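You operate a simulated robot arm through the tools that you are given. There is no shell and no other tool.

You run a simulated robot arm. Do the job below in one go: nothing can be reset, and whatever is moved stays where it is left.

JOB
Set the depth dial to 2 mm, shut the white latch and press the bush in.
Fine: then lever back and latch open; the roller stays in the press.

Only the result counts: the job must be done as asked and must still hold three seconds after the hand-in. Knocking over, shifting, dropping, spilling or breaking anything else fails it.

ROBOT AND FRAMES
A 7-joint arm with a two-finger parallel gripper, fixed in place. Base frame: the origin is at the foot of the arm, x ahead of it, y to its left, z up; the work surface is at about z = 0. Units: m, degrees, N and s.
With the tool pointing down near the work surface it reaches from about 0.26 to 0.68 m from the base axis. Its first joint turns from -166.0 to 166.0 degrees. Payload 2.5 kg.
The tool frame sits at the grasp point between the pads (the TCP): z along the fingers, y along the line on which they close. The tips reach 0.03 m beyond it. Largest opening 0.094 m; finger width 0.028, thickness 0.01; the body of the gripper, 0.05 by 0.096 m, starts 0.055 m behind the TCP.
Orientation is that of the tool frame in the base frame, as a unit quaternion [w, x, y, z]. With the fingers straight down and closing along the base's y, the tool's x points along the base's -x, its y along +y and its z along -z.

CONTROLS
- The arm moves only by the tool drive_tool. Its argument "steps" is a list of rows, each an object (a shift or turn left out is 0, a gripper value left out holds the last) with "travel": the shift along the tool's x, y, z in units of 100 mm (1.0 is 100 mm), a list of three; "delta_rot": the turn, a rotation vector about the tool's x, y, z in units of 60 degrees (1.0 is 60 degrees), a list of three; "claw": the finger opening in m, from 0 to 0.094. In form: [{"travel": [x, y, z], "delta_rot": [ax, ay, az], "claw": claw}, ...]. A call has 1 to 20 rows; each row is the pose to reach, as a shift and turn from the pose commanded when the call began, along the tool's axes at that moment. A call with a number of a shift or a turn outside -1 to 1 is refused whole. A row lasts 0.2 s, in which the tool goes at most 0.05 m and 8.6 degrees; a call with a longer step from one row to the next is refused whole, and so is a gripper value outside its range. Where a pose cannot be reached the arm comes as near as it can. A force on the tool above 40 N (or 10 N above the force at the start of the call, whichever is more), or a blocked arm, ends the call early, and 0.2 s more pass. Each finger travels about 0.072 m/s and halts on what it meets, pressing with about 35 N; the grip force reading is that of the motor and also rises with nothing between the fingers. The clock runs only during rows and for 0.2 s after the last one: add rows that repeat a pose to give the fingers time. The reply holds the time, the measured pose of the TCP, the force on the tool along the base axes, the opening and the grip force, in the units named above and with some noise, with the torque about the TCP (base axes, N m) and any sound that the robot's microphone picked up, and new pictures: "show" is both (left out), scene, wrist or none.
- Cameras (640 x 400 px; columns grow to the right, rows downward): "scene" is fixed at [0.2181, 0.501, 0.6305]; the picture's right is [-0.93, -0.36, 0.00], its down [-0.24, 0.62, -0.75] and it looks along [0.27, -0.70, -0.66] (base axes); focal length 214 px, centre (320, 200). "wrist" rides on the gripper at [0.076, 0.014, -0.102] in the tool frame; the picture's right is [-0.18, 0.98, 0.00], its down [-0.75, -0.14, -0.64] and it looks along [-0.63, -0.12, 0.77] (tool axes); focal length 243 px, centre (320, 200). There is no depth. A picture from a camera that has moved, and an enlarged one, comes with that camera's place and axes in the base frame and with its lens.
- close_up(camera, box): a new picture of the part [left, top, right, bottom] of that camera's present view, enlarged. It takes no simulated time.
- finish_job(): hands the job in; it is judged then, once.

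Nothing tells you positions but the pictures and the camera data. Unless the task says otherwise, let go and move clear before handing in.

The tools are called after ">>>" as name(argument=value, ...) on one line, values as JSON. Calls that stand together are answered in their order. drive_tool: Moves the arm, as the interface text tells. Its arguments: {"type":"object","properties":{"steps":{"type":"array","items":{"type":"object","properties":{"travel":{"type":"array","items":{"type":"number"}},"delta_rot":{"type":"array","items":{"type":"number"}},"claw":{"type":"number"}}}},"show":{"type":"string","enum":["both","scene","wrist","none"]}},"required":["steps"]} The other tools are called the same way: close_up (camera, box) takes an enlarged picture of a part of a camera's view; finish_job () hands the job in.

At the start:

```text
clock: 0.0
position: [0.3186, 0.1678, 0.4385]
ee_rot: [0.0, 0.0, 1.0, 0.0]
force: [0.2, 0.9, 0.5]
torque: [0.01, 0.04, 0.01]
gripper_width: 0.094
finger_force: 0.1
```

scene: 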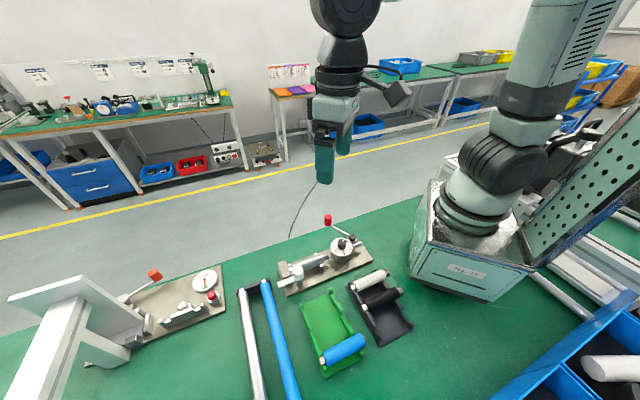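
wrist: 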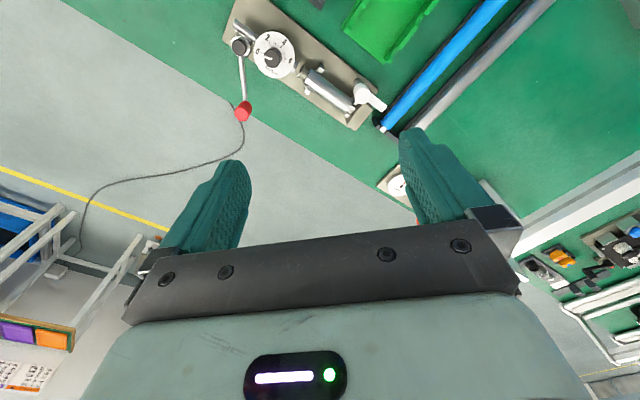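

I see two fixtures: one near the scene's centre with a dial, a white latch and a red-knobbed lever, and another at the left with a gauge. I'll take enlarged pictures first to understand them.

>>> close_up(camera="scene", box=[260, 200, 420, 300])

>>> close_up(camera="wrist", box=[210, 0, 450, 150])

>>> close_up(camera="scene", box=[80, 250, 240, 350])

>>> close_up(camera="scene", box=[230, 250, 430, 390])

```text
4.00 times, centred on (340, 250) of scene
camera zoom: at [0.2181, 0.501, 0.6305], right [-0.93, -0.36, 0.0], down [-0.24, 0.62, -0.75], along [0.27, -0.7, -0.66], focal length 858 px, centre (240, 0)
```

zoom: 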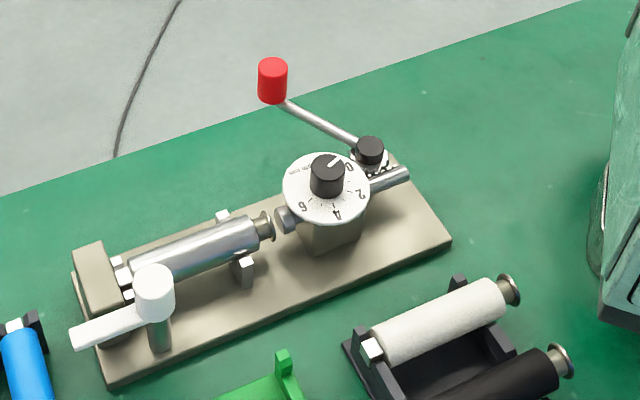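

```text
2.67 times, centred on (330, 75) of wrist
camera zoom: at [0.2439, 0.1837, 0.5407], right [0.18, 0.98, 0.0], down [0.75, -0.14, 0.64], along [0.63, -0.12, -0.77], focal length 647 px, centre (293, 533)
```

zoom: 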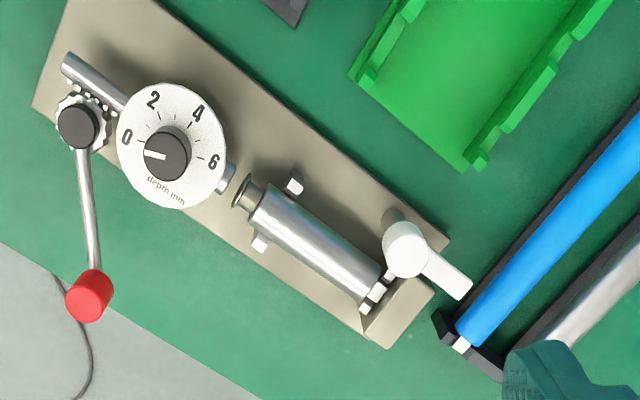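

```text
4.00 times, centred on (160, 300) of scene
camera zoom: at [0.2181, 0.501, 0.6305], right [-0.93, -0.36, 0.0], down [-0.24, 0.62, -0.75], along [0.27, -0.7, -0.66], focal length 858 px, centre (960, -200)
```

zoom: 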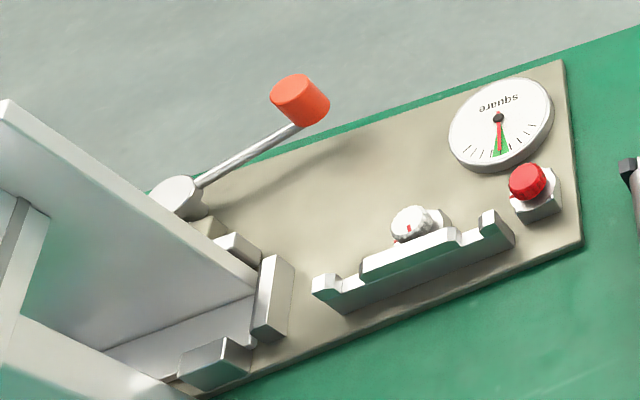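

```text
2.86 times, centred on (330, 320) of scene
camera zoom: at [0.2181, 0.501, 0.6305], right [-0.93, -0.36, 0.0], down [-0.24, 0.62, -0.75], along [0.27, -0.7, -0.66], focal length 613 px, centre (291, -143)
```

zoom: 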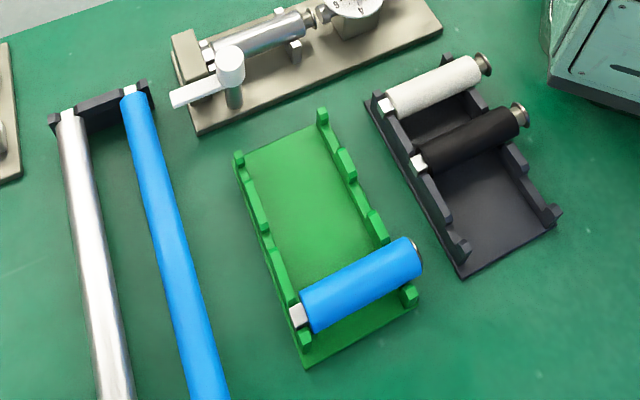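

The press stands at about 45 degrees in the base frame: dial near (0.305, 0.094), latch post near (0.381, 0.231) and lever knob near (0.378, 0.015), all at z about 0.09. Next I lower the arm part way for a closer wrist view of the dial and lever.

>>> drive_tool(steps=[{"travel": [0.05, -0.15, 0.25], "claw": 0.094}, {"travel": [0.1, -0.3, 0.5]}, {"travel": [0.14, -0.45, 0.75]}, {"travel": [0.186, -0.578, 1.0]}, {"travel": [0.186, -0.578, 1.0]}])

```text
clock: 1.2
position: [0.2978, 0.1121, 0.3355]
ee_rot: [0.0, 0.001, 1.0, 0.0]
force: [-0.7, -0.3, 0.3]
torque: [0.03, -0.02, -0.03]
gripper_width: 0.0938
finger_force: 0.0
camera wrist: at [0.2238, 0.1267, 0.4386], right [0.18, 0.98, 0.0], down [0.75, -0.14, 0.64], along [0.63, -0.12, -0.77], focal length 243 px, centre (320, 200)
```

scene: 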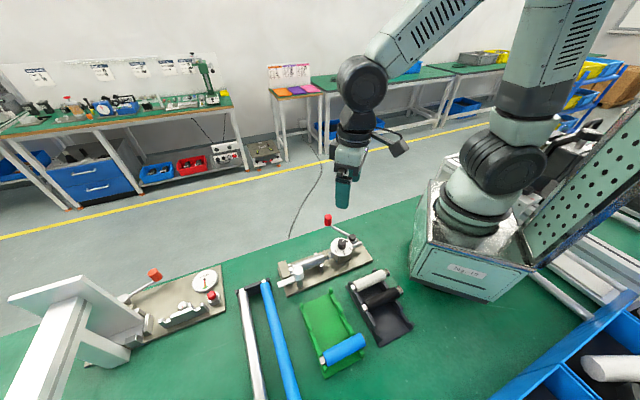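
wrist: 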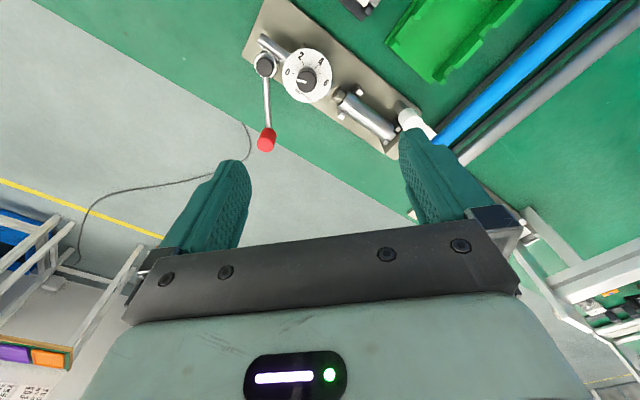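

>>> close_up(camera="wrist", box=[240, 20, 368, 100])

>>> close_up(camera="wrist", box=[320, 70, 448, 150])

>>> close_up(camera="scene", box=[310, 210, 390, 260])

>>> close_up(camera="scene", box=[265, 245, 345, 295])

```text
5.00 times, centred on (304, 60) of wrist
camera zoom: at [0.2238, 0.1267, 0.4386], right [0.18, 0.98, 0.0], down [0.75, -0.14, 0.64], along [0.63, -0.12, -0.77], focal length 1213 px, centre (400, 900)
```

zoom: 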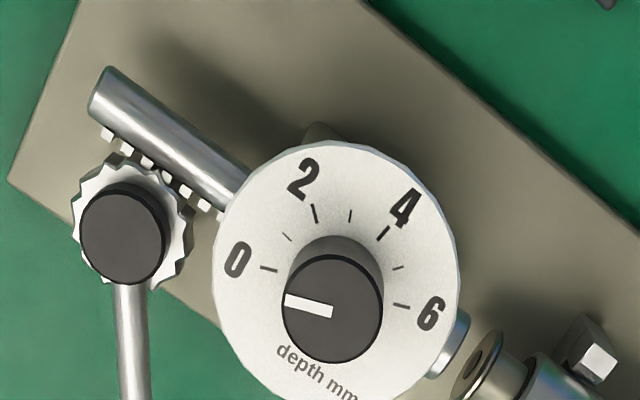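

```text
5.00 times, centred on (384, 110) of wrist
camera zoom: at [0.2238, 0.1267, 0.4386], right [0.18, 0.98, 0.0], down [0.75, -0.14, 0.64], along [0.63, -0.12, -0.77], focal length 1213 px, centre (0, 650)
```

zoom: 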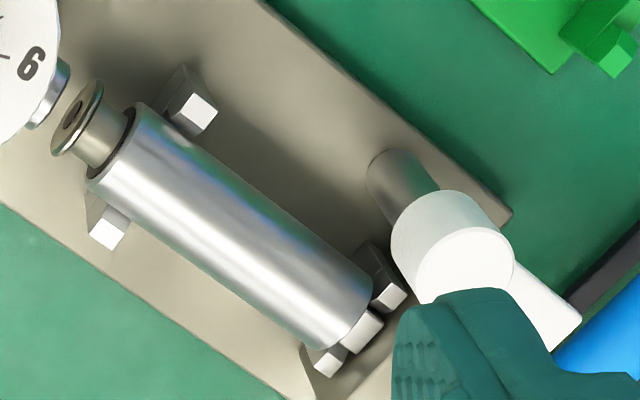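

```text
8.00 times, centred on (350, 235) of scene
camera zoom: at [0.2181, 0.501, 0.6305], right [-0.93, -0.36, 0.0], down [-0.24, 0.62, -0.75], along [0.27, -0.7, -0.66], focal length 1716 px, centre (80, -80)
```

zoom: 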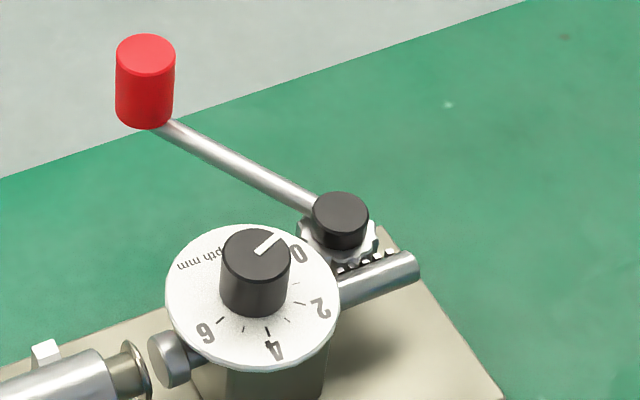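

```text
8.00 times, centred on (305, 270) of scene
camera zoom: at [0.2181, 0.501, 0.6305], right [-0.93, -0.36, 0.0], down [-0.24, 0.62, -0.75], along [0.27, -0.7, -0.66], focal length 1716 px, centre (440, -360)
```

zoom: 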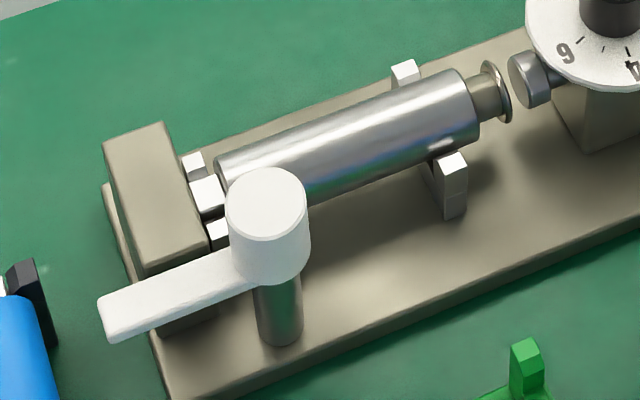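

The pointer reads 0 and the scale runs about 30° per mm clockwise, so 2 mm needs a 60° clockwise turn (seen from above). The dial centre is near (0.302, 0.094), the disc top at z≈0.072 and the knob top at z≈0.10; I go down over it with the fingers part open.

>>> drive_tool(steps=[{"travel": [-0.01, -0.06, 0.3], "claw": 0.05}, {"travel": [-0.02, -0.12, 0.6]}, {"travel": [-0.03, -0.18, 0.9]}, {"travel": [-0.03, -0.18, 1.0]}, {"travel": [-0.03, -0.18, 1.0]}])

```text
clock: 2.4
position: [0.3015, 0.0922, 0.2361]
ee_rot: [0.0, 0.0, 1.0, 0.0]
force: [0.1, 0.4, 0.5]
torque: [0.0, 0.04, 0.02]
gripper_width: 0.0502
finger_force: 0.0
camera wrist: at [0.2262, 0.1082, 0.34], right [0.18, 0.98, 0.0], down [0.75, -0.14, 0.64], along [0.63, -0.12, -0.77], focal length 243 px, centre (320, 200)
```

scene: 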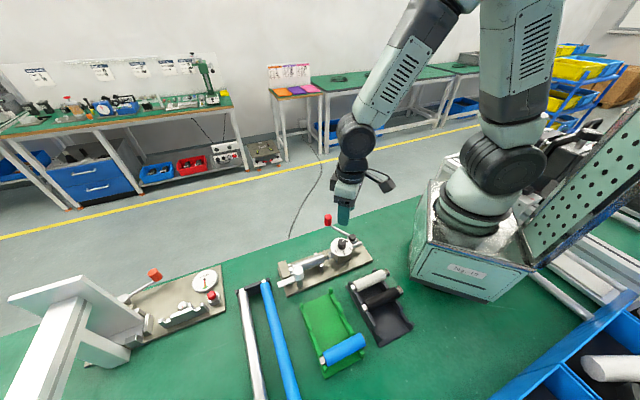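
wrist: 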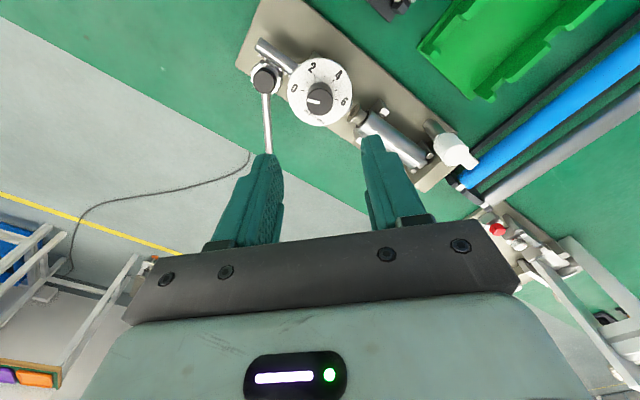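

The fingers are 5 cm apart above the dial. I check the alignment with a zoom before going further down.

>>> close_up(camera="wrist", box=[256, 50, 384, 130])

>>> close_up(camera="wrist", box=[380, 100, 508, 180])

```text
5.00 times, centred on (320, 90) of wrist
camera zoom: at [0.2262, 0.1082, 0.34], right [0.18, 0.98, 0.0], down [0.75, -0.14, 0.64], along [0.63, -0.12, -0.77], focal length 1213 px, centre (320, 750)
```

zoom: 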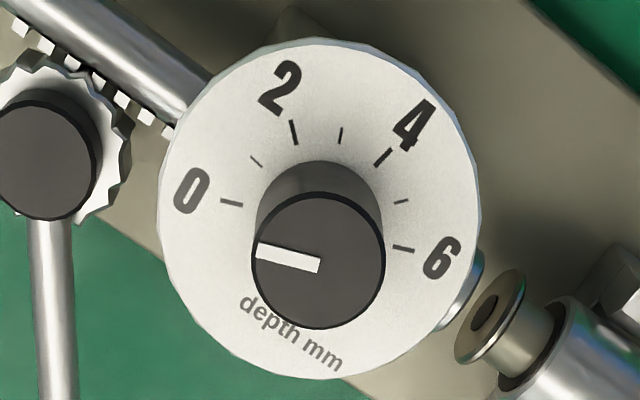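

```text
5.00 times, centred on (444, 140) of wrist
camera zoom: at [0.2262, 0.1082, 0.34], right [0.18, 0.98, 0.0], down [0.75, -0.14, 0.64], along [0.63, -0.12, -0.77], focal length 1213 px, centre (-300, 500)
```

zoom: 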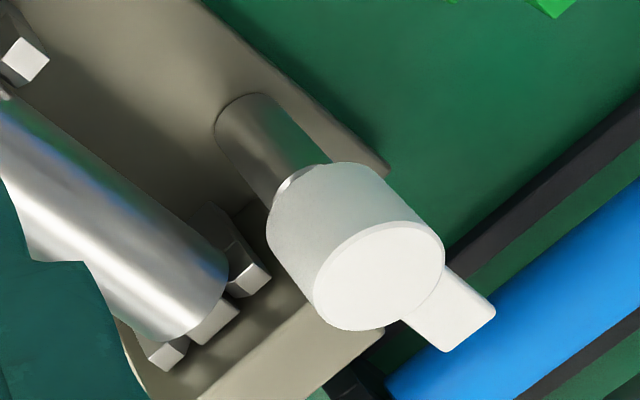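

The knob sits within a millimetre or two of the TCP's vertical. I go straight down 10 cm, then the rest of the way.

>>> drive_tool(steps=[{"travel": [0.01, 0, 0.3]}, {"travel": [0.01, 0, 0.6]}, {"travel": [0.01, 0, 0.9]}, {"travel": [0.01, 0, 1.0]}, {"travel": [0.01, 0, 1.0]}])

```text
clock: 3.6
position: [0.3023, 0.0919, 0.139]
ee_rot: [-0.001, 0.0, 1.0, 0.0]
force: [0.9, -0.5, 0.7]
torque: [0.0, -0.01, -0.02]
gripper_width: 0.0499
finger_force: 0.1
camera wrist: at [0.2274, 0.1087, 0.2423], right [0.18, 0.98, 0.0], down [0.75, -0.14, 0.64], along [0.63, -0.12, -0.77], focal length 243 px, centre (320, 200)
```

scene: 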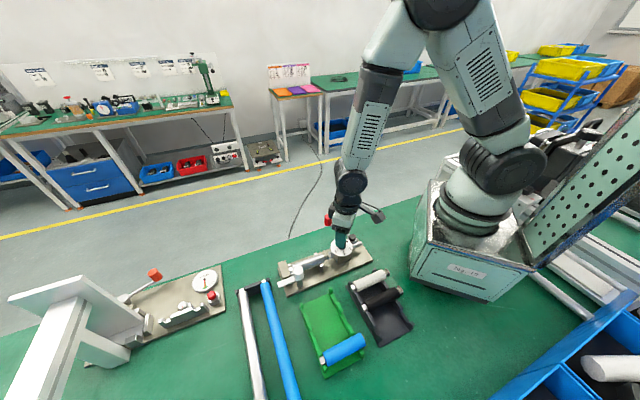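
wrist: 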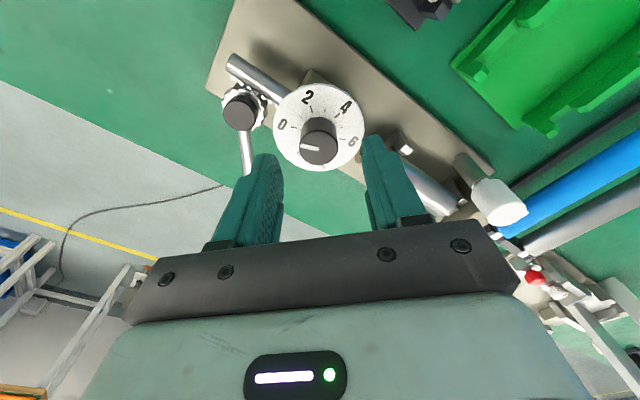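

The knob is about 3 mm nearer the base than the TCP, so I correct x and lower 3 cm to straddle it, without closing yet.

>>> drive_tool(steps=[{"travel": [0.03, 0, 0.1]}, {"travel": [0.03, 0, 0.2]}, {"travel": [0.03, 0, 0.3]}, {"travel": [0.03, 0, 0.3]}])

```text
clock: 4.6
position: [0.2992, 0.0929, 0.1066]
ee_rot: [0.0, 0.0, 1.0, 0.0]
force: [-0.2, -0.3, -0.2]
torque: [-0.02, 0.01, 0.04]
gripper_width: 0.0502
finger_force: 0.1
camera wrist: at [0.2236, 0.1079, 0.2104], right [0.18, 0.98, 0.0], down [0.75, -0.14, 0.64], along [0.63, -0.12, -0.77], focal length 243 px, centre (320, 200)
```

scene: 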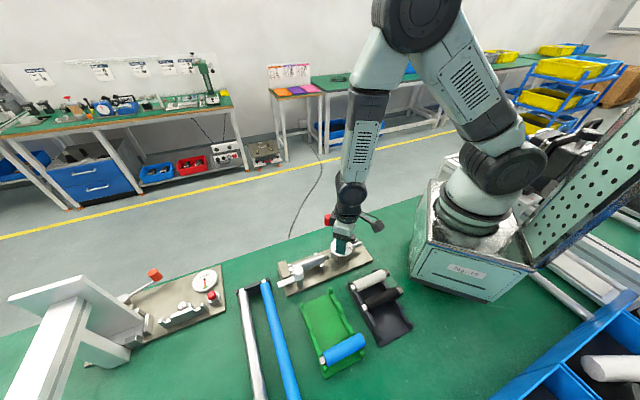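
wrist: 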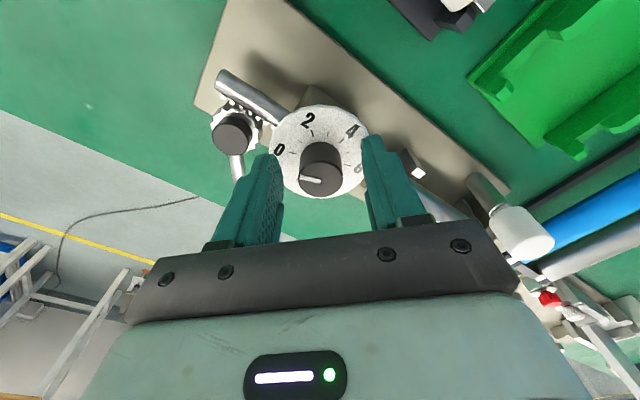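

Both fingers straddle the knob with the tips just above the disc. I close on it.

>>> drive_tool(steps=[{"travel": [0.01, 0.005, 0], "claw": 0.015}, {"travel": [0.01, 0.005, 0]}, {"travel": [0.01, 0.005, 0]}], show="wrist")

```text
clock: 5.4
position: [0.2978, 0.0911, 0.1084]
ee_rot: [0.0, 0.002, 1.0, -0.001]
force: [8.4, -17.1, -13.5]
torque: [-0.28, -0.01, -0.11]
gripper_width: 0.0261
finger_force: 44.7
camera wrist: at [0.2231, 0.1078, 0.2106], right [0.19, 0.98, 0.0], down [0.75, -0.14, 0.64], along [0.63, -0.12, -0.77], focal length 243 px, centre (320, 200)
```

wrist: 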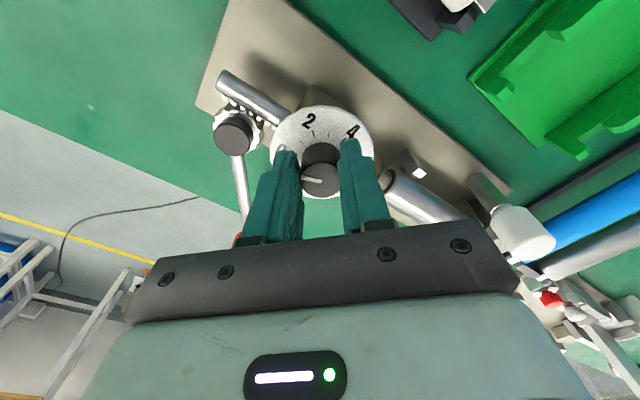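

The grip is on the knob (opening 26 mm), with some side load because the knob is off-centre. I relieve that load before turning.

>>> drive_tool(steps=[{"travel": [-0.01, -0.012, 0.008]}, {"travel": [-0.01, -0.012, 0.008]}], show="none")

```text
clock: 6.0
position: [0.2993, 0.0922, 0.1071]
ee_rot: [-0.001, 0.0, 1.0, 0.0]
force: [-10.0, -9.5, 33.9]
torque: [-0.27, 0.06, -0.09]
gripper_width: 0.026
finger_force: 44.7
```

The z load rose sharply, so the contact is stiff. I back off slightly in z and shift a bit more in y.

>>> drive_tool(steps=[{"travel": [0.005, -0.012, -0.0055]}, {"travel": [0.005, -0.012, -0.0055]}], show="none")

```text
clock: 6.6
position: [0.2975, 0.0926, 0.1065]
ee_rot: [0.0, -0.001, 1.0, 0.001]
force: [-8.9, 14.3, 7.3]
torque: [0.19, 1.35, -0.04]
gripper_width: 0.0258
finger_force: 45.3
```

The loads are small now. I turn the knob 60° clockwise (positive about the tool's z) in small steps.

>>> drive_tool(steps=[{"travel": [0.003, 0.005, 0], "delta_rot": [0, 0, 0.1]}, {"travel": [0.003, 0.005, 0], "delta_rot": [0, 0, 0.2]}, {"travel": [0.003, 0.005, 0], "delta_rot": [0, 0, 0.3]}, {"travel": [0.003, 0.005, 0], "delta_rot": [0, 0, 0.4]}, {"travel": [0.003, 0.005, 0], "delta_rot": [0, 0, 0.5]}, {"travel": [0.003, 0.005, 0], "delta_rot": [0, 0, 0.5]}])

```text
clock: 7.7
position: [0.2983, 0.0949, 0.1077]
ee_rot: [-0.001, 0.208, 0.978, 0.003]
force: [0.8, 1.9, -1.9]
torque: [-0.28, 0.38, -0.03]
gripper_width: 0.026
finger_force: 44.9
stopped in row 5: the force on the tool passed its limit at 41 N (the readings are from after the stop); the commanded pose is now the measured one
camera wrist: at [0.2361, 0.139, 0.2104], right [0.57, 0.82, 0.0], down [0.63, -0.44, 0.64], along [0.53, -0.36, -0.77], focal length 243 px, centre (320, 200)
```

scene: 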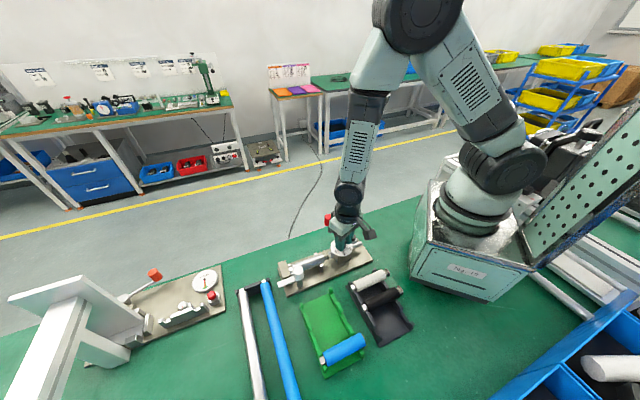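
wrist: 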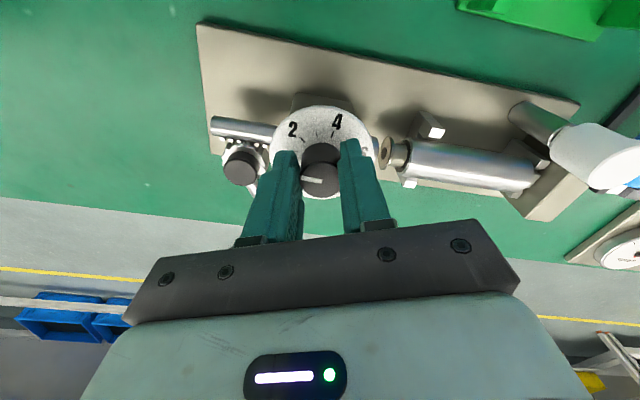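

The pointer turns with the gripper and the scale stays fixed; 24° are done and the load has reset to near zero. I go on in smaller portions.

>>> drive_tool(steps=[{"delta_rot": [0, 0, 0.08]}, {"delta_rot": [0, 0, 0.16]}, {"delta_rot": [0, 0, 0.24]}, {"delta_rot": [0, 0, 0.3]}, {"delta_rot": [0, 0, 0.3]}], show="wrist")

```text
clock: 8.9
position: [0.3, 0.0963, 0.1084]
ee_rot: [0.001, 0.359, 0.933, 0.003]
force: [11.7, 22.7, -14.7]
torque: [-0.27, -0.29, 0.16]
gripper_width: 0.026
finger_force: 45.4
camera wrist: at [0.2535, 0.1579, 0.2105], right [0.8, 0.61, 0.01], down [0.46, -0.61, 0.64], along [0.39, -0.51, -0.77], focal length 243 px, centre (320, 200)
```

wrist: 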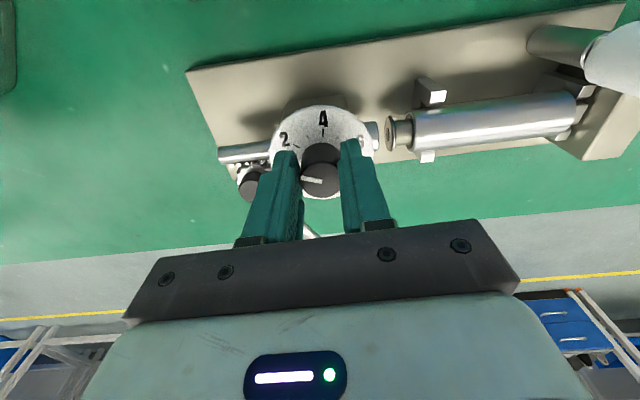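

42° are done, with some lateral load building. I shift about 1.5 mm along the tool's y while turning the remaining 18°.

>>> drive_tool(steps=[{"travel": [0.003, 0.015, 0.001]}, {"travel": [0.004, 0.018, 0.002], "delta_rot": [0, 0, 0.1]}, {"travel": [0.004, 0.018, 0.002], "delta_rot": [0, 0, 0.2]}, {"travel": [0.004, 0.018, 0.002], "delta_rot": [0, 0, 0.3]}, {"travel": [0.004, 0.018, 0.002], "delta_rot": [0, 0, 0.3]}], show="wrist")

>>> close_up(camera="wrist", box=[256, 90, 384, 210])

>>> close_up(camera="scene", box=[310, 210, 390, 260])

```text
clock: 10.1
position: [0.3009, 0.0968, 0.108]
ee_rot: [0.001, 0.501, 0.866, 0.003]
force: [20.9, 17.7, -11.3]
torque: [0.11, -0.01, 0.12]
gripper_width: 0.0261
finger_force: 45.4
camera wrist: at [0.2763, 0.1707, 0.2106], right [0.94, 0.33, 0.01], down [0.25, -0.73, 0.64], along [0.21, -0.6, -0.77], focal length 243 px, centre (320, 200)
```

wrist: 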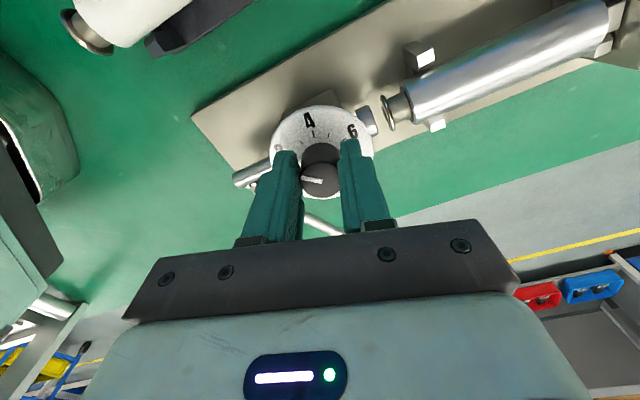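

```text
3.33 times, centred on (320, 150) of wrist
camera zoom: at [0.2763, 0.1707, 0.2106], right [0.94, 0.33, 0.01], down [0.25, -0.73, 0.64], along [0.21, -0.6, -0.77], focal length 809 px, centre (320, 367)
```

zoom: 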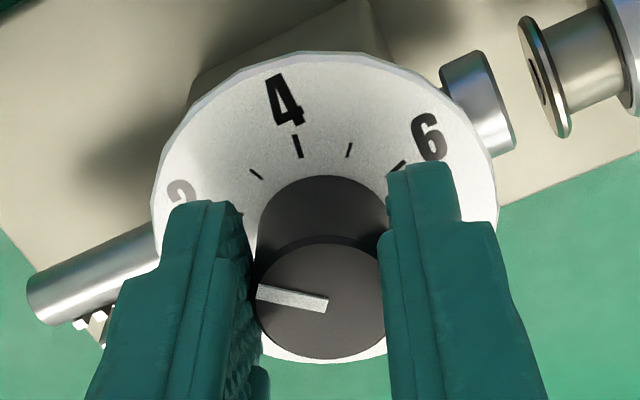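

```text
8.00 times, centred on (350, 235) of scene
camera zoom: at [0.2181, 0.501, 0.6305], right [-0.93, -0.36, 0.0], down [-0.24, 0.62, -0.75], along [0.27, -0.7, -0.66], focal length 1716 px, centre (80, -80)
```

zoom: 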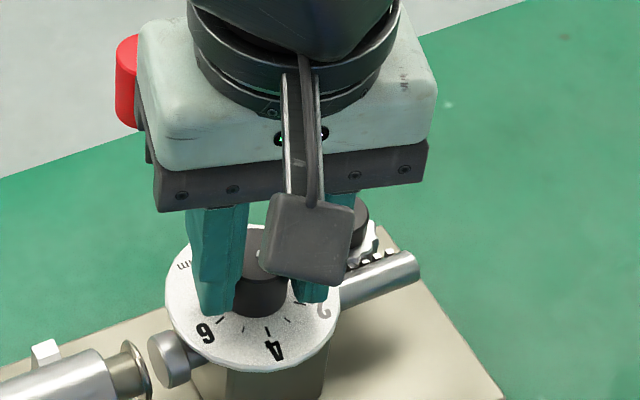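

The gripper has turned 60.1°. I relieve the side load, then open the fingers to release the dial.

>>> drive_tool(steps=[{"travel": [0.003, 0.018, 0.001]}, {"travel": [0.003, 0.018, 0.001], "claw": 0.05}, {"travel": [0.003, 0.018, 0.001]}, {"travel": [0.003, 0.018, -0.1]}, {"travel": [0.003, 0.018, -0.3]}, {"travel": [0.003, 0.018, -0.6]}, {"travel": [0.003, 0.018, -0.8]}, {"travel": [0.003, 0.018, -0.8]}])

>>> close_up(camera="wrist", box=[256, 50, 384, 130])

>>> close_up(camera="scene", box=[310, 210, 390, 260])

```text
clock: 11.9
position: [0.3007, 0.0964, 0.1872]
ee_rot: [-0.001, 0.501, 0.866, 0.003]
force: [0.3, 0.3, -0.7]
torque: [0.03, 0.0, 0.02]
gripper_width: 0.0501
finger_force: 0.1
camera wrist: at [0.2764, 0.1695, 0.2905], right [0.94, 0.33, 0.0], down [0.25, -0.73, 0.64], along [0.21, -0.6, -0.77], focal length 243 px, centre (320, 200)
```

scene: 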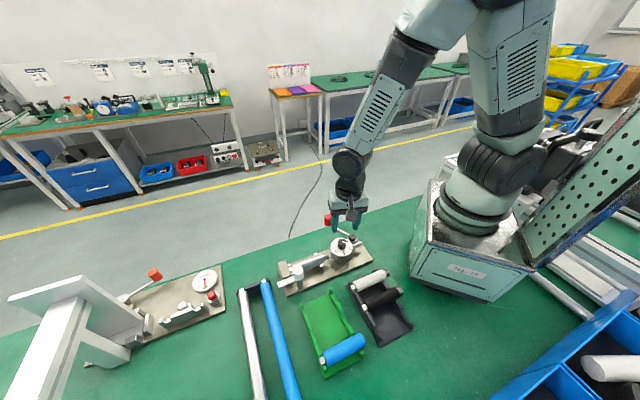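
wrist: 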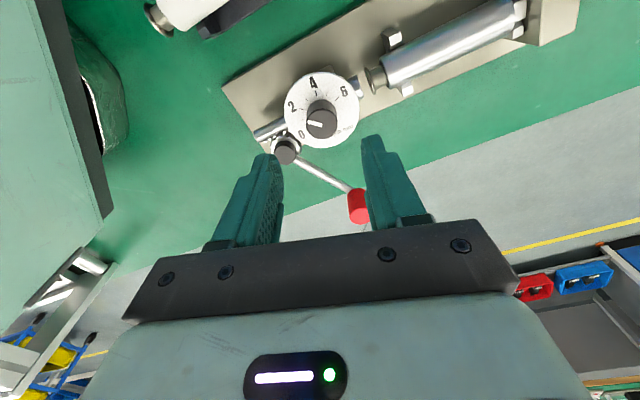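

```text
5.00 times, centred on (320, 90) of wrist
camera zoom: at [0.2764, 0.1695, 0.2905], right [0.94, 0.33, 0.0], down [0.25, -0.73, 0.64], along [0.21, -0.6, -0.77], focal length 1213 px, centre (320, 750)
```

zoom: 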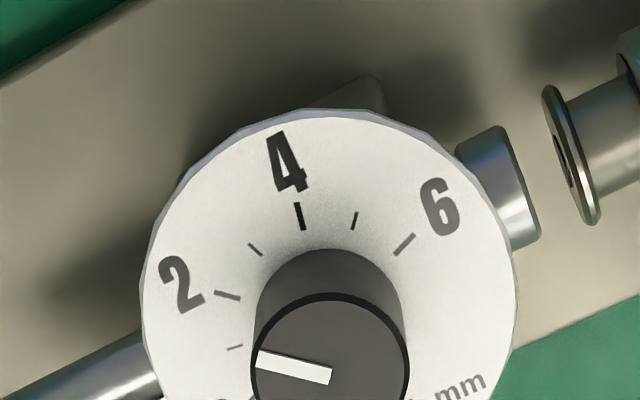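

```text
8.00 times, centred on (350, 235) of scene
camera zoom: at [0.2181, 0.501, 0.6305], right [-0.93, -0.36, 0.0], down [-0.24, 0.62, -0.75], along [0.27, -0.7, -0.66], focal length 1716 px, centre (80, -80)
```

zoom: 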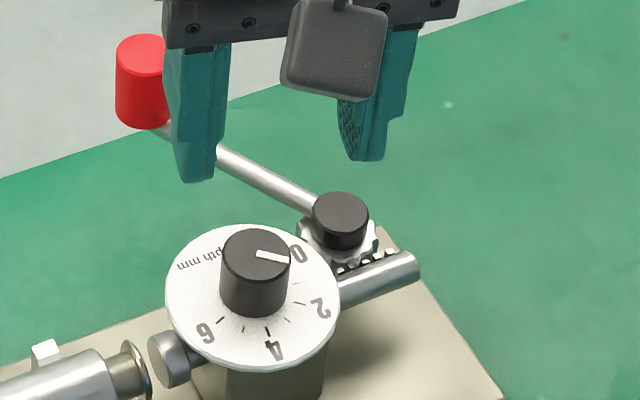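

The dial is released and the pointer looks in line with the 2. I check it more closely before going on.

>>> close_up(camera="wrist", box=[276, 64, 372, 154])

>>> close_up(camera="scene", box=[328, 236, 360, 256])

```text
4.44 times, centred on (324, 109) of wrist
camera zoom: at [0.2764, 0.1695, 0.2905], right [0.94, 0.33, 0.0], down [0.25, -0.73, 0.64], along [0.21, -0.6, -0.77], focal length 1078 px, centre (302, 604)
```

zoom: 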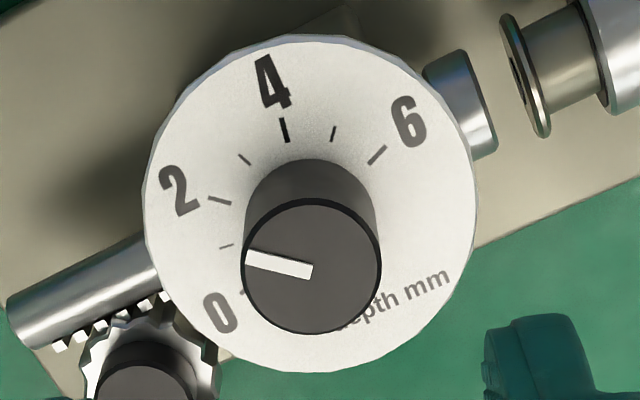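

```text
16.00 times, centred on (344, 246) of scene
camera zoom: at [0.2181, 0.501, 0.6305], right [-0.93, -0.36, 0.0], down [-0.24, 0.62, -0.75], along [0.27, -0.7, -0.66], focal length 3432 px, centre (-64, -536)
```

zoom: 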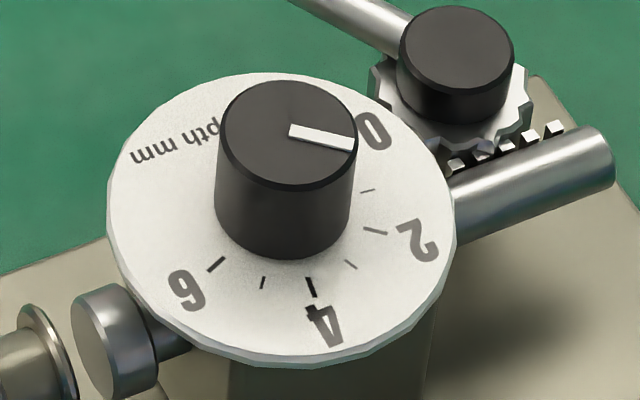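

The pointer and the 2 tick look parallel to within about 2°. I take one higher zoom to measure more exactly.

>>> close_up(camera="wrist", box=[296, 98, 344, 128])

>>> close_up(camera="wrist", box=[312, 78, 376, 118])

>>> close_up(camera="scene", box=[340, 239, 356, 249])

```text
13.33 times, centred on (320, 113) of wrist
camera zoom: at [0.2764, 0.1695, 0.2905], right [0.94, 0.33, 0.0], down [0.25, -0.73, 0.64], along [0.21, -0.6, -0.77], focal length 3235 px, centre (320, 1360)
```

zoom: 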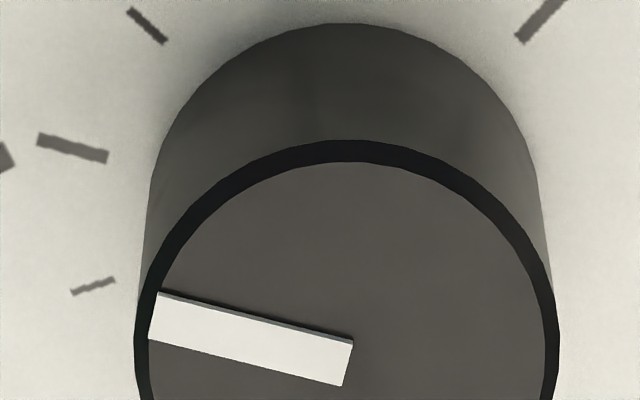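

```text
10.00 times, centred on (344, 98) of wrist
camera zoom: at [0.2764, 0.1695, 0.2905], right [0.94, 0.33, 0.0], down [0.25, -0.73, 0.64], along [0.21, -0.6, -0.77], focal length 2426 px, centre (80, 1220)
```

zoom: 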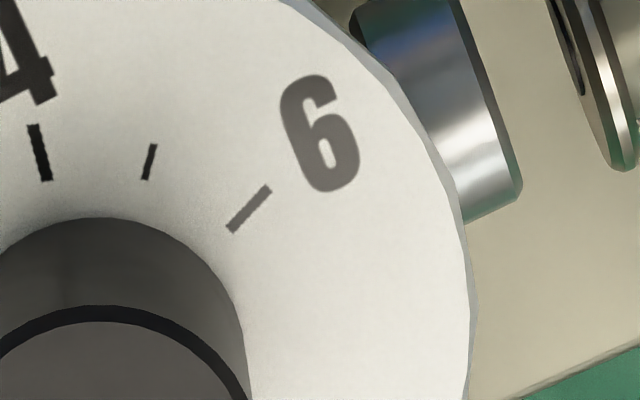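

```text
16.00 times, centred on (348, 244) of scene
camera zoom: at [0.2181, 0.501, 0.6305], right [-0.93, -0.36, 0.0], down [-0.24, 0.62, -0.75], along [0.27, -0.7, -0.66], focal length 3432 px, centre (-128, -504)
```

zoom: 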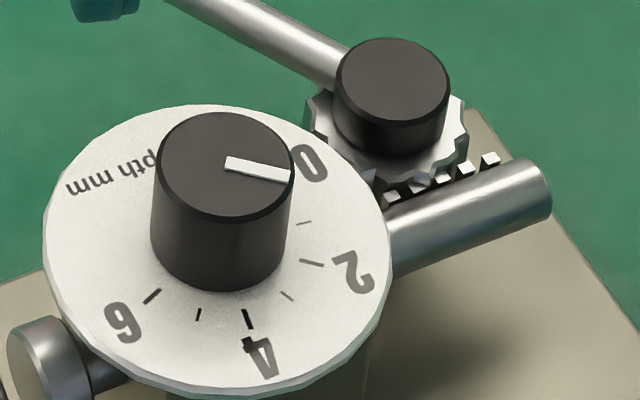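

The pointer (185.1°) agrees with the 2 mm tick (185.0°), so the dial is set. Next is the latch: its white cap is at about (0.385, 0.2325) with the top at z≈0.10, and the handle points along the press axis away from the roller. I go above it while turning the wrist back.

>>> drive_tool(steps=[{"travel": [0.05, 0.09, -0.05], "delta_rot": [0, 0, -0.125]}, {"travel": [0.1, 0.18, -0.1], "delta_rot": [0, 0, -0.25]}, {"travel": [0.15, 0.27, -0.15], "delta_rot": [0, 0, -0.375]}, {"travel": [0.2, 0.36, -0.2], "delta_rot": [0, 0, -0.5]}, {"travel": [0.25, 0.45, -0.2], "delta_rot": [0, 0, -0.625]}, {"travel": [0.3, 0.54, -0.2], "delta_rot": [0, 0, -0.75]}, {"travel": [0.34, 0.63, -0.2], "delta_rot": [0, 0, -0.875]}, {"travel": [0.377, 0.708, -0.2], "delta_rot": [0, 0, -1.0]}, {"travel": [0.377, 0.708, -0.2], "delta_rot": [0, 0, -1.0]}], show="none")

```text
clock: 13.9
position: [0.3435, 0.1645, 0.2078]
ee_rot: [0.0, 0.0, 1.0, 0.004]
force: [-0.3, 0.1, 0.5]
torque: [-0.03, 0.01, 0.0]
gripper_width: 0.0501
finger_force: 0.1
```

>>> drive_tool(steps=[{"travel": [-0.07, 0.11, 0], "delta_rot": [0, 0, -0.125], "claw": 0.05}, {"travel": [-0.14, 0.22, 0], "delta_rot": [0, 0, -0.25]}, {"travel": [-0.21, 0.33, 0], "delta_rot": [0, 0, -0.375]}, {"travel": [-0.28, 0.45, 0], "delta_rot": [0, 0, -0.5]}, {"travel": [-0.35, 0.57, 0], "delta_rot": [0, 0, -0.625]}, {"travel": [-0.42, 0.68, 0], "delta_rot": [0, 0, -0.75]}, {"travel": [-0.42, 0.68, 0], "delta_rot": [0, 0, -0.75]}])

>>> close_up(camera="wrist", box=[220, 20, 420, 160])

```text
clock: 15.5
position: [0.3862, 0.2325, 0.2085]
ee_rot: [0.001, -0.382, 0.924, 0.001]
force: [-0.3, 0.2, -0.4]
torque: [-0.02, -0.01, -0.01]
gripper_width: 0.0501
finger_force: 0.0
camera wrist: at [0.3226, 0.1893, 0.3111], right [-0.56, 0.83, 0.0], down [0.63, 0.43, 0.64], along [0.53, 0.37, -0.76], focal length 243 px, centre (320, 200)
```

scene: 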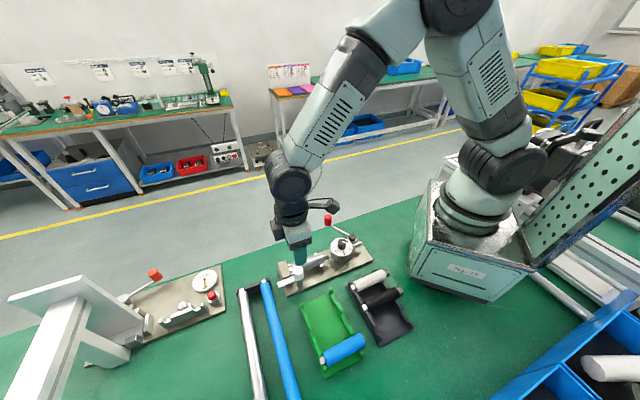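
wrist: 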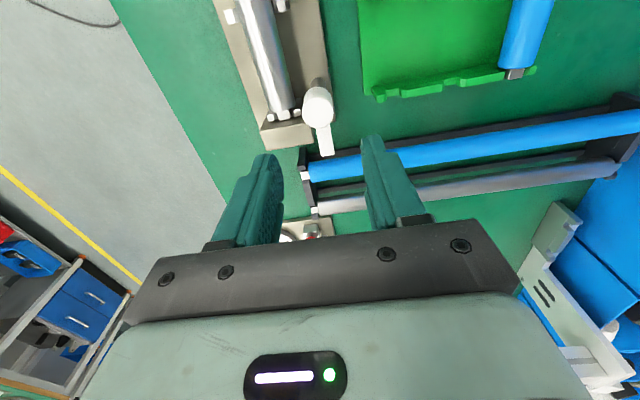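

```text
2.86 times, centred on (320, 90) of wrist
camera zoom: at [0.3226, 0.1893, 0.3111], right [-0.56, 0.83, 0.0], down [0.63, 0.43, 0.64], along [0.53, 0.37, -0.76], focal length 693 px, centre (320, 514)
```

zoom: 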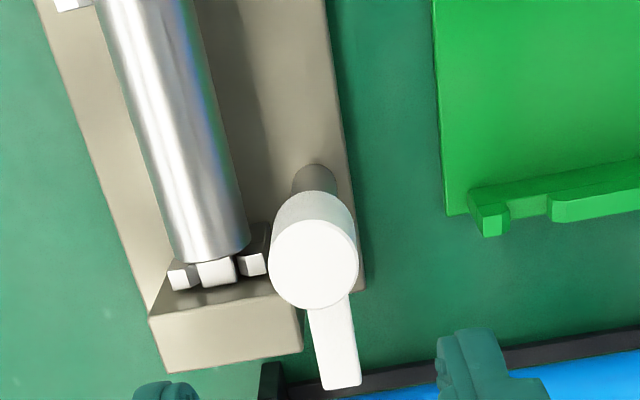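

The gripper is centred over the latch cap with the fingers across the handle. I zoom in on the scene picture to get the heights of the cap and handle.

>>> close_up(camera="scene", box=[270, 250, 318, 280])

>>> close_up(camera="wrist", box=[280, 70, 360, 160])

```text
13.33 times, centred on (294, 265) of scene
camera zoom: at [0.2181, 0.501, 0.6305], right [-0.93, -0.36, 0.0], down [-0.24, 0.62, -0.75], along [0.27, -0.7, -0.66], focal length 2860 px, centre (667, -667)
```

zoom: 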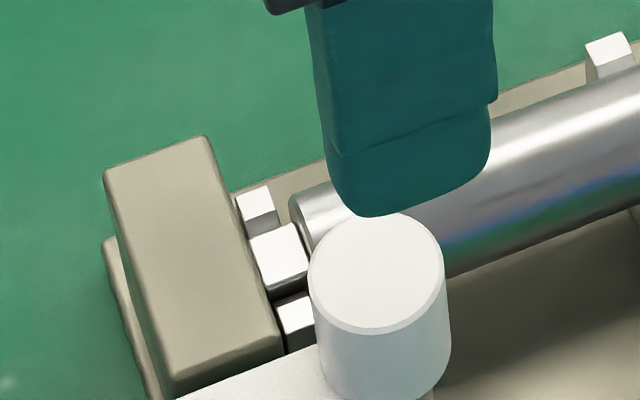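

```text
4.44 times, centred on (320, 115) of wrist
camera zoom: at [0.3226, 0.1893, 0.3111], right [-0.56, 0.83, 0.0], down [0.63, 0.43, 0.64], along [0.53, 0.37, -0.76], focal length 1078 px, centre (320, 578)
```

zoom: 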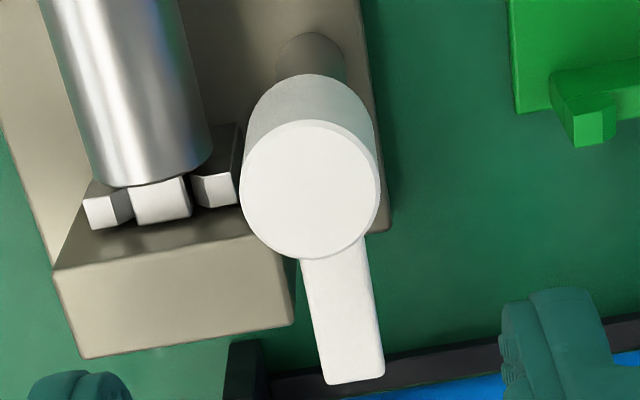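

>>> close_up(camera="scene", box=[272, 262, 320, 292])

```text
13.33 times, centred on (296, 277) of scene
camera zoom: at [0.2181, 0.501, 0.6305], right [-0.93, -0.36, 0.0], down [-0.24, 0.62, -0.75], along [0.27, -0.7, -0.66], focal length 2860 px, centre (640, -827)
```

zoom: 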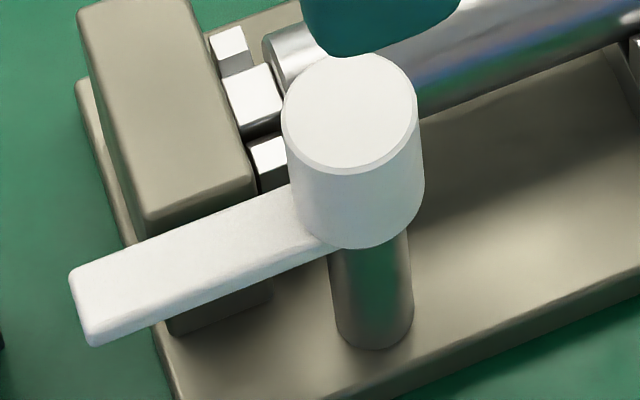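

The cap spans about z=0.07–0.10 and the handle sits low at about 0.065–0.075, so the fingers can grip the cap on both sides of the handle. I go down with the tips to z≈0.079.

>>> drive_tool(steps=[{"travel": [0.014, -0.014, 0.25]}, {"travel": [0.014, -0.014, 0.5]}, {"travel": [0.014, -0.014, 0.75]}, {"travel": [0.014, -0.014, 0.9]}, {"travel": [0.014, -0.014, 0.98]}, {"travel": [0.014, -0.014, 0.98]}])

>>> close_up(camera="scene", box=[266, 246, 330, 286])

```text
clock: 16.9
position: [0.3849, 0.23, 0.1083]
ee_rot: [0.001, -0.382, 0.924, 0.002]
force: [-0.2, -0.6, 0.8]
torque: [0.03, 0.04, -0.01]
gripper_width: 0.0499
finger_force: 0.1
camera wrist: at [0.3221, 0.1872, 0.2119], right [-0.56, 0.83, 0.0], down [0.63, 0.43, 0.64], along [0.53, 0.37, -0.76], focal length 243 px, centre (320, 200)
```

scene: 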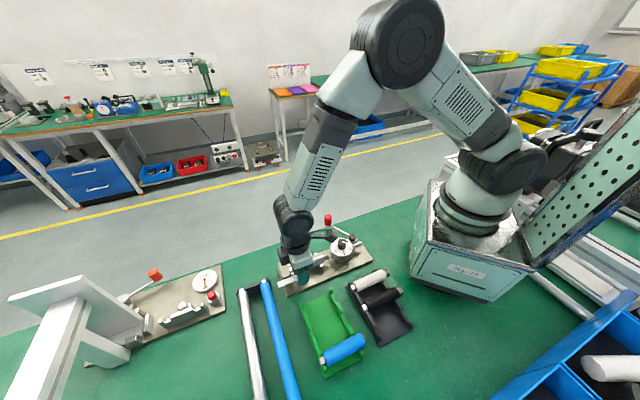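
wrist: 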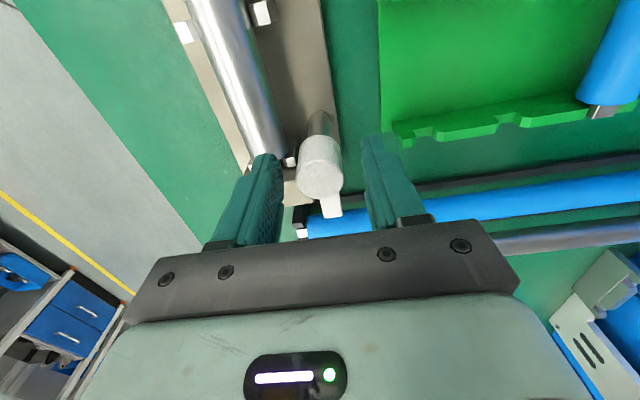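

```text
10.00 times, centred on (298, 266) of scene
camera zoom: at [0.2181, 0.501, 0.6305], right [-0.93, -0.36, 0.0], down [-0.24, 0.62, -0.75], along [0.27, -0.7, -0.66], focal length 2145 px, centre (540, -460)
```

zoom: 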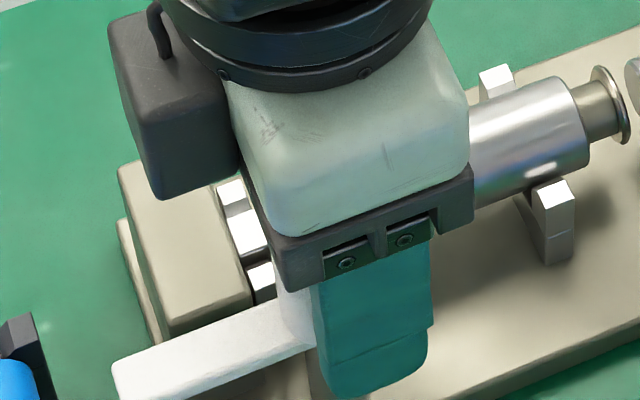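

>>> close_up(camera="wrist", box=[272, 105, 368, 225])

```text
3.33 times, centred on (320, 165) of wrist
camera zoom: at [0.3221, 0.1872, 0.2119], right [-0.56, 0.83, 0.0], down [0.63, 0.43, 0.64], along [0.53, 0.37, -0.76], focal length 809 px, centre (320, 317)
```

zoom: 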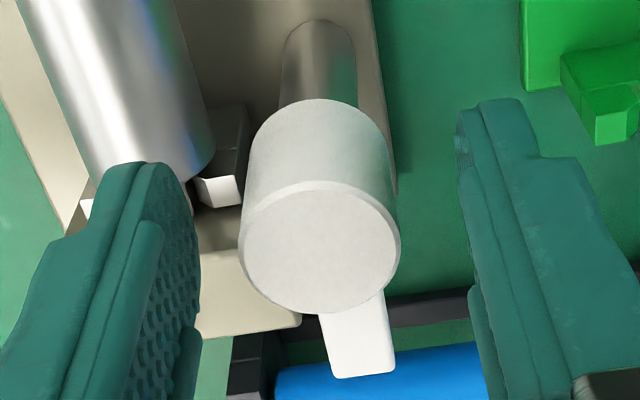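

The cap is centred between the fingers, so I close on it.

>>> drive_tool(steps=[{"claw": 0.018}, {"claw": 0.018}, {"claw": 0.018}], show="none")

```text
clock: 17.7
position: [0.3866, 0.2292, 0.1084]
ee_rot: [0.001, -0.383, 0.924, 0.002]
force: [4.8, -3.5, -5.8]
torque: [-0.42, -0.57, -0.01]
gripper_width: 0.0274
finger_force: 44.9
```

The grip is good with little side load. I start turning the latch clockwise, handle towards the roller, in a small first portion.

>>> drive_tool(steps=[{"delta_rot": [0, 0, 0.08]}, {"delta_rot": [0, 0, 0.16]}, {"delta_rot": [0, 0, 0.24]}, {"delta_rot": [0, 0, 0.3]}, {"delta_rot": [0, 0, 0.3]}], show="both")

>>> close_up(camera="scene", box=[266, 246, 330, 286])

```text
clock: 18.9
position: [0.3858, 0.231, 0.1096]
ee_rot: [-0.001, -0.232, 0.973, 0.002]
force: [-6.7, -7.1, 2.8]
torque: [-0.57, -0.31, 0.01]
gripper_width: 0.0275
finger_force: 45.0
camera wrist: at [0.3119, 0.2097, 0.2123], right [-0.28, 0.96, 0.0], down [0.74, 0.21, 0.64], along [0.62, 0.18, -0.77], focal length 243 px, centre (320, 200)
```

scene: 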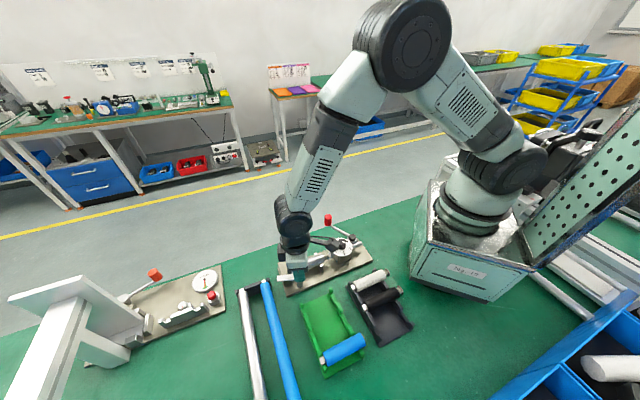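
wrist: 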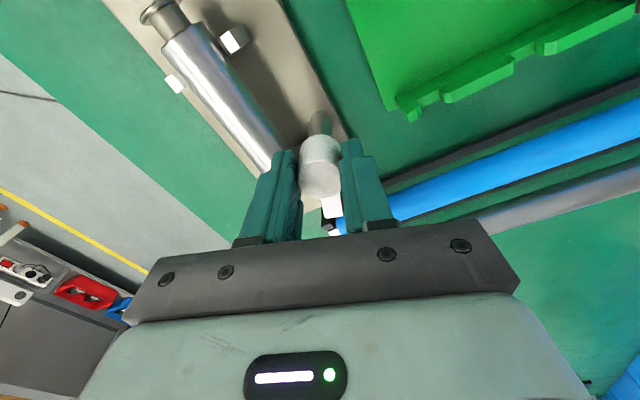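

```text
10.00 times, centred on (298, 266) of scene
camera zoom: at [0.2181, 0.501, 0.6305], right [-0.93, -0.36, 0.0], down [-0.24, 0.62, -0.75], along [0.27, -0.7, -0.66], focal length 2145 px, centre (540, -460)
```

zoom: 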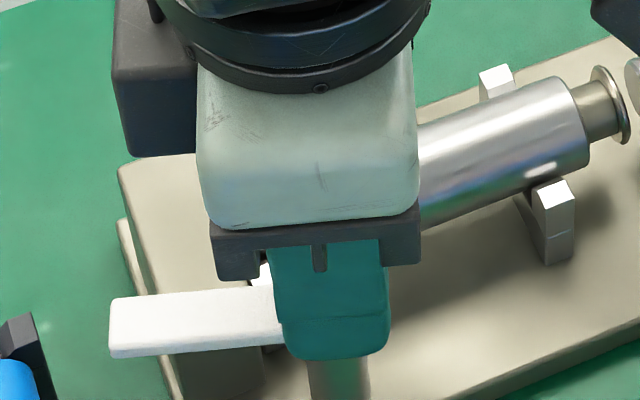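

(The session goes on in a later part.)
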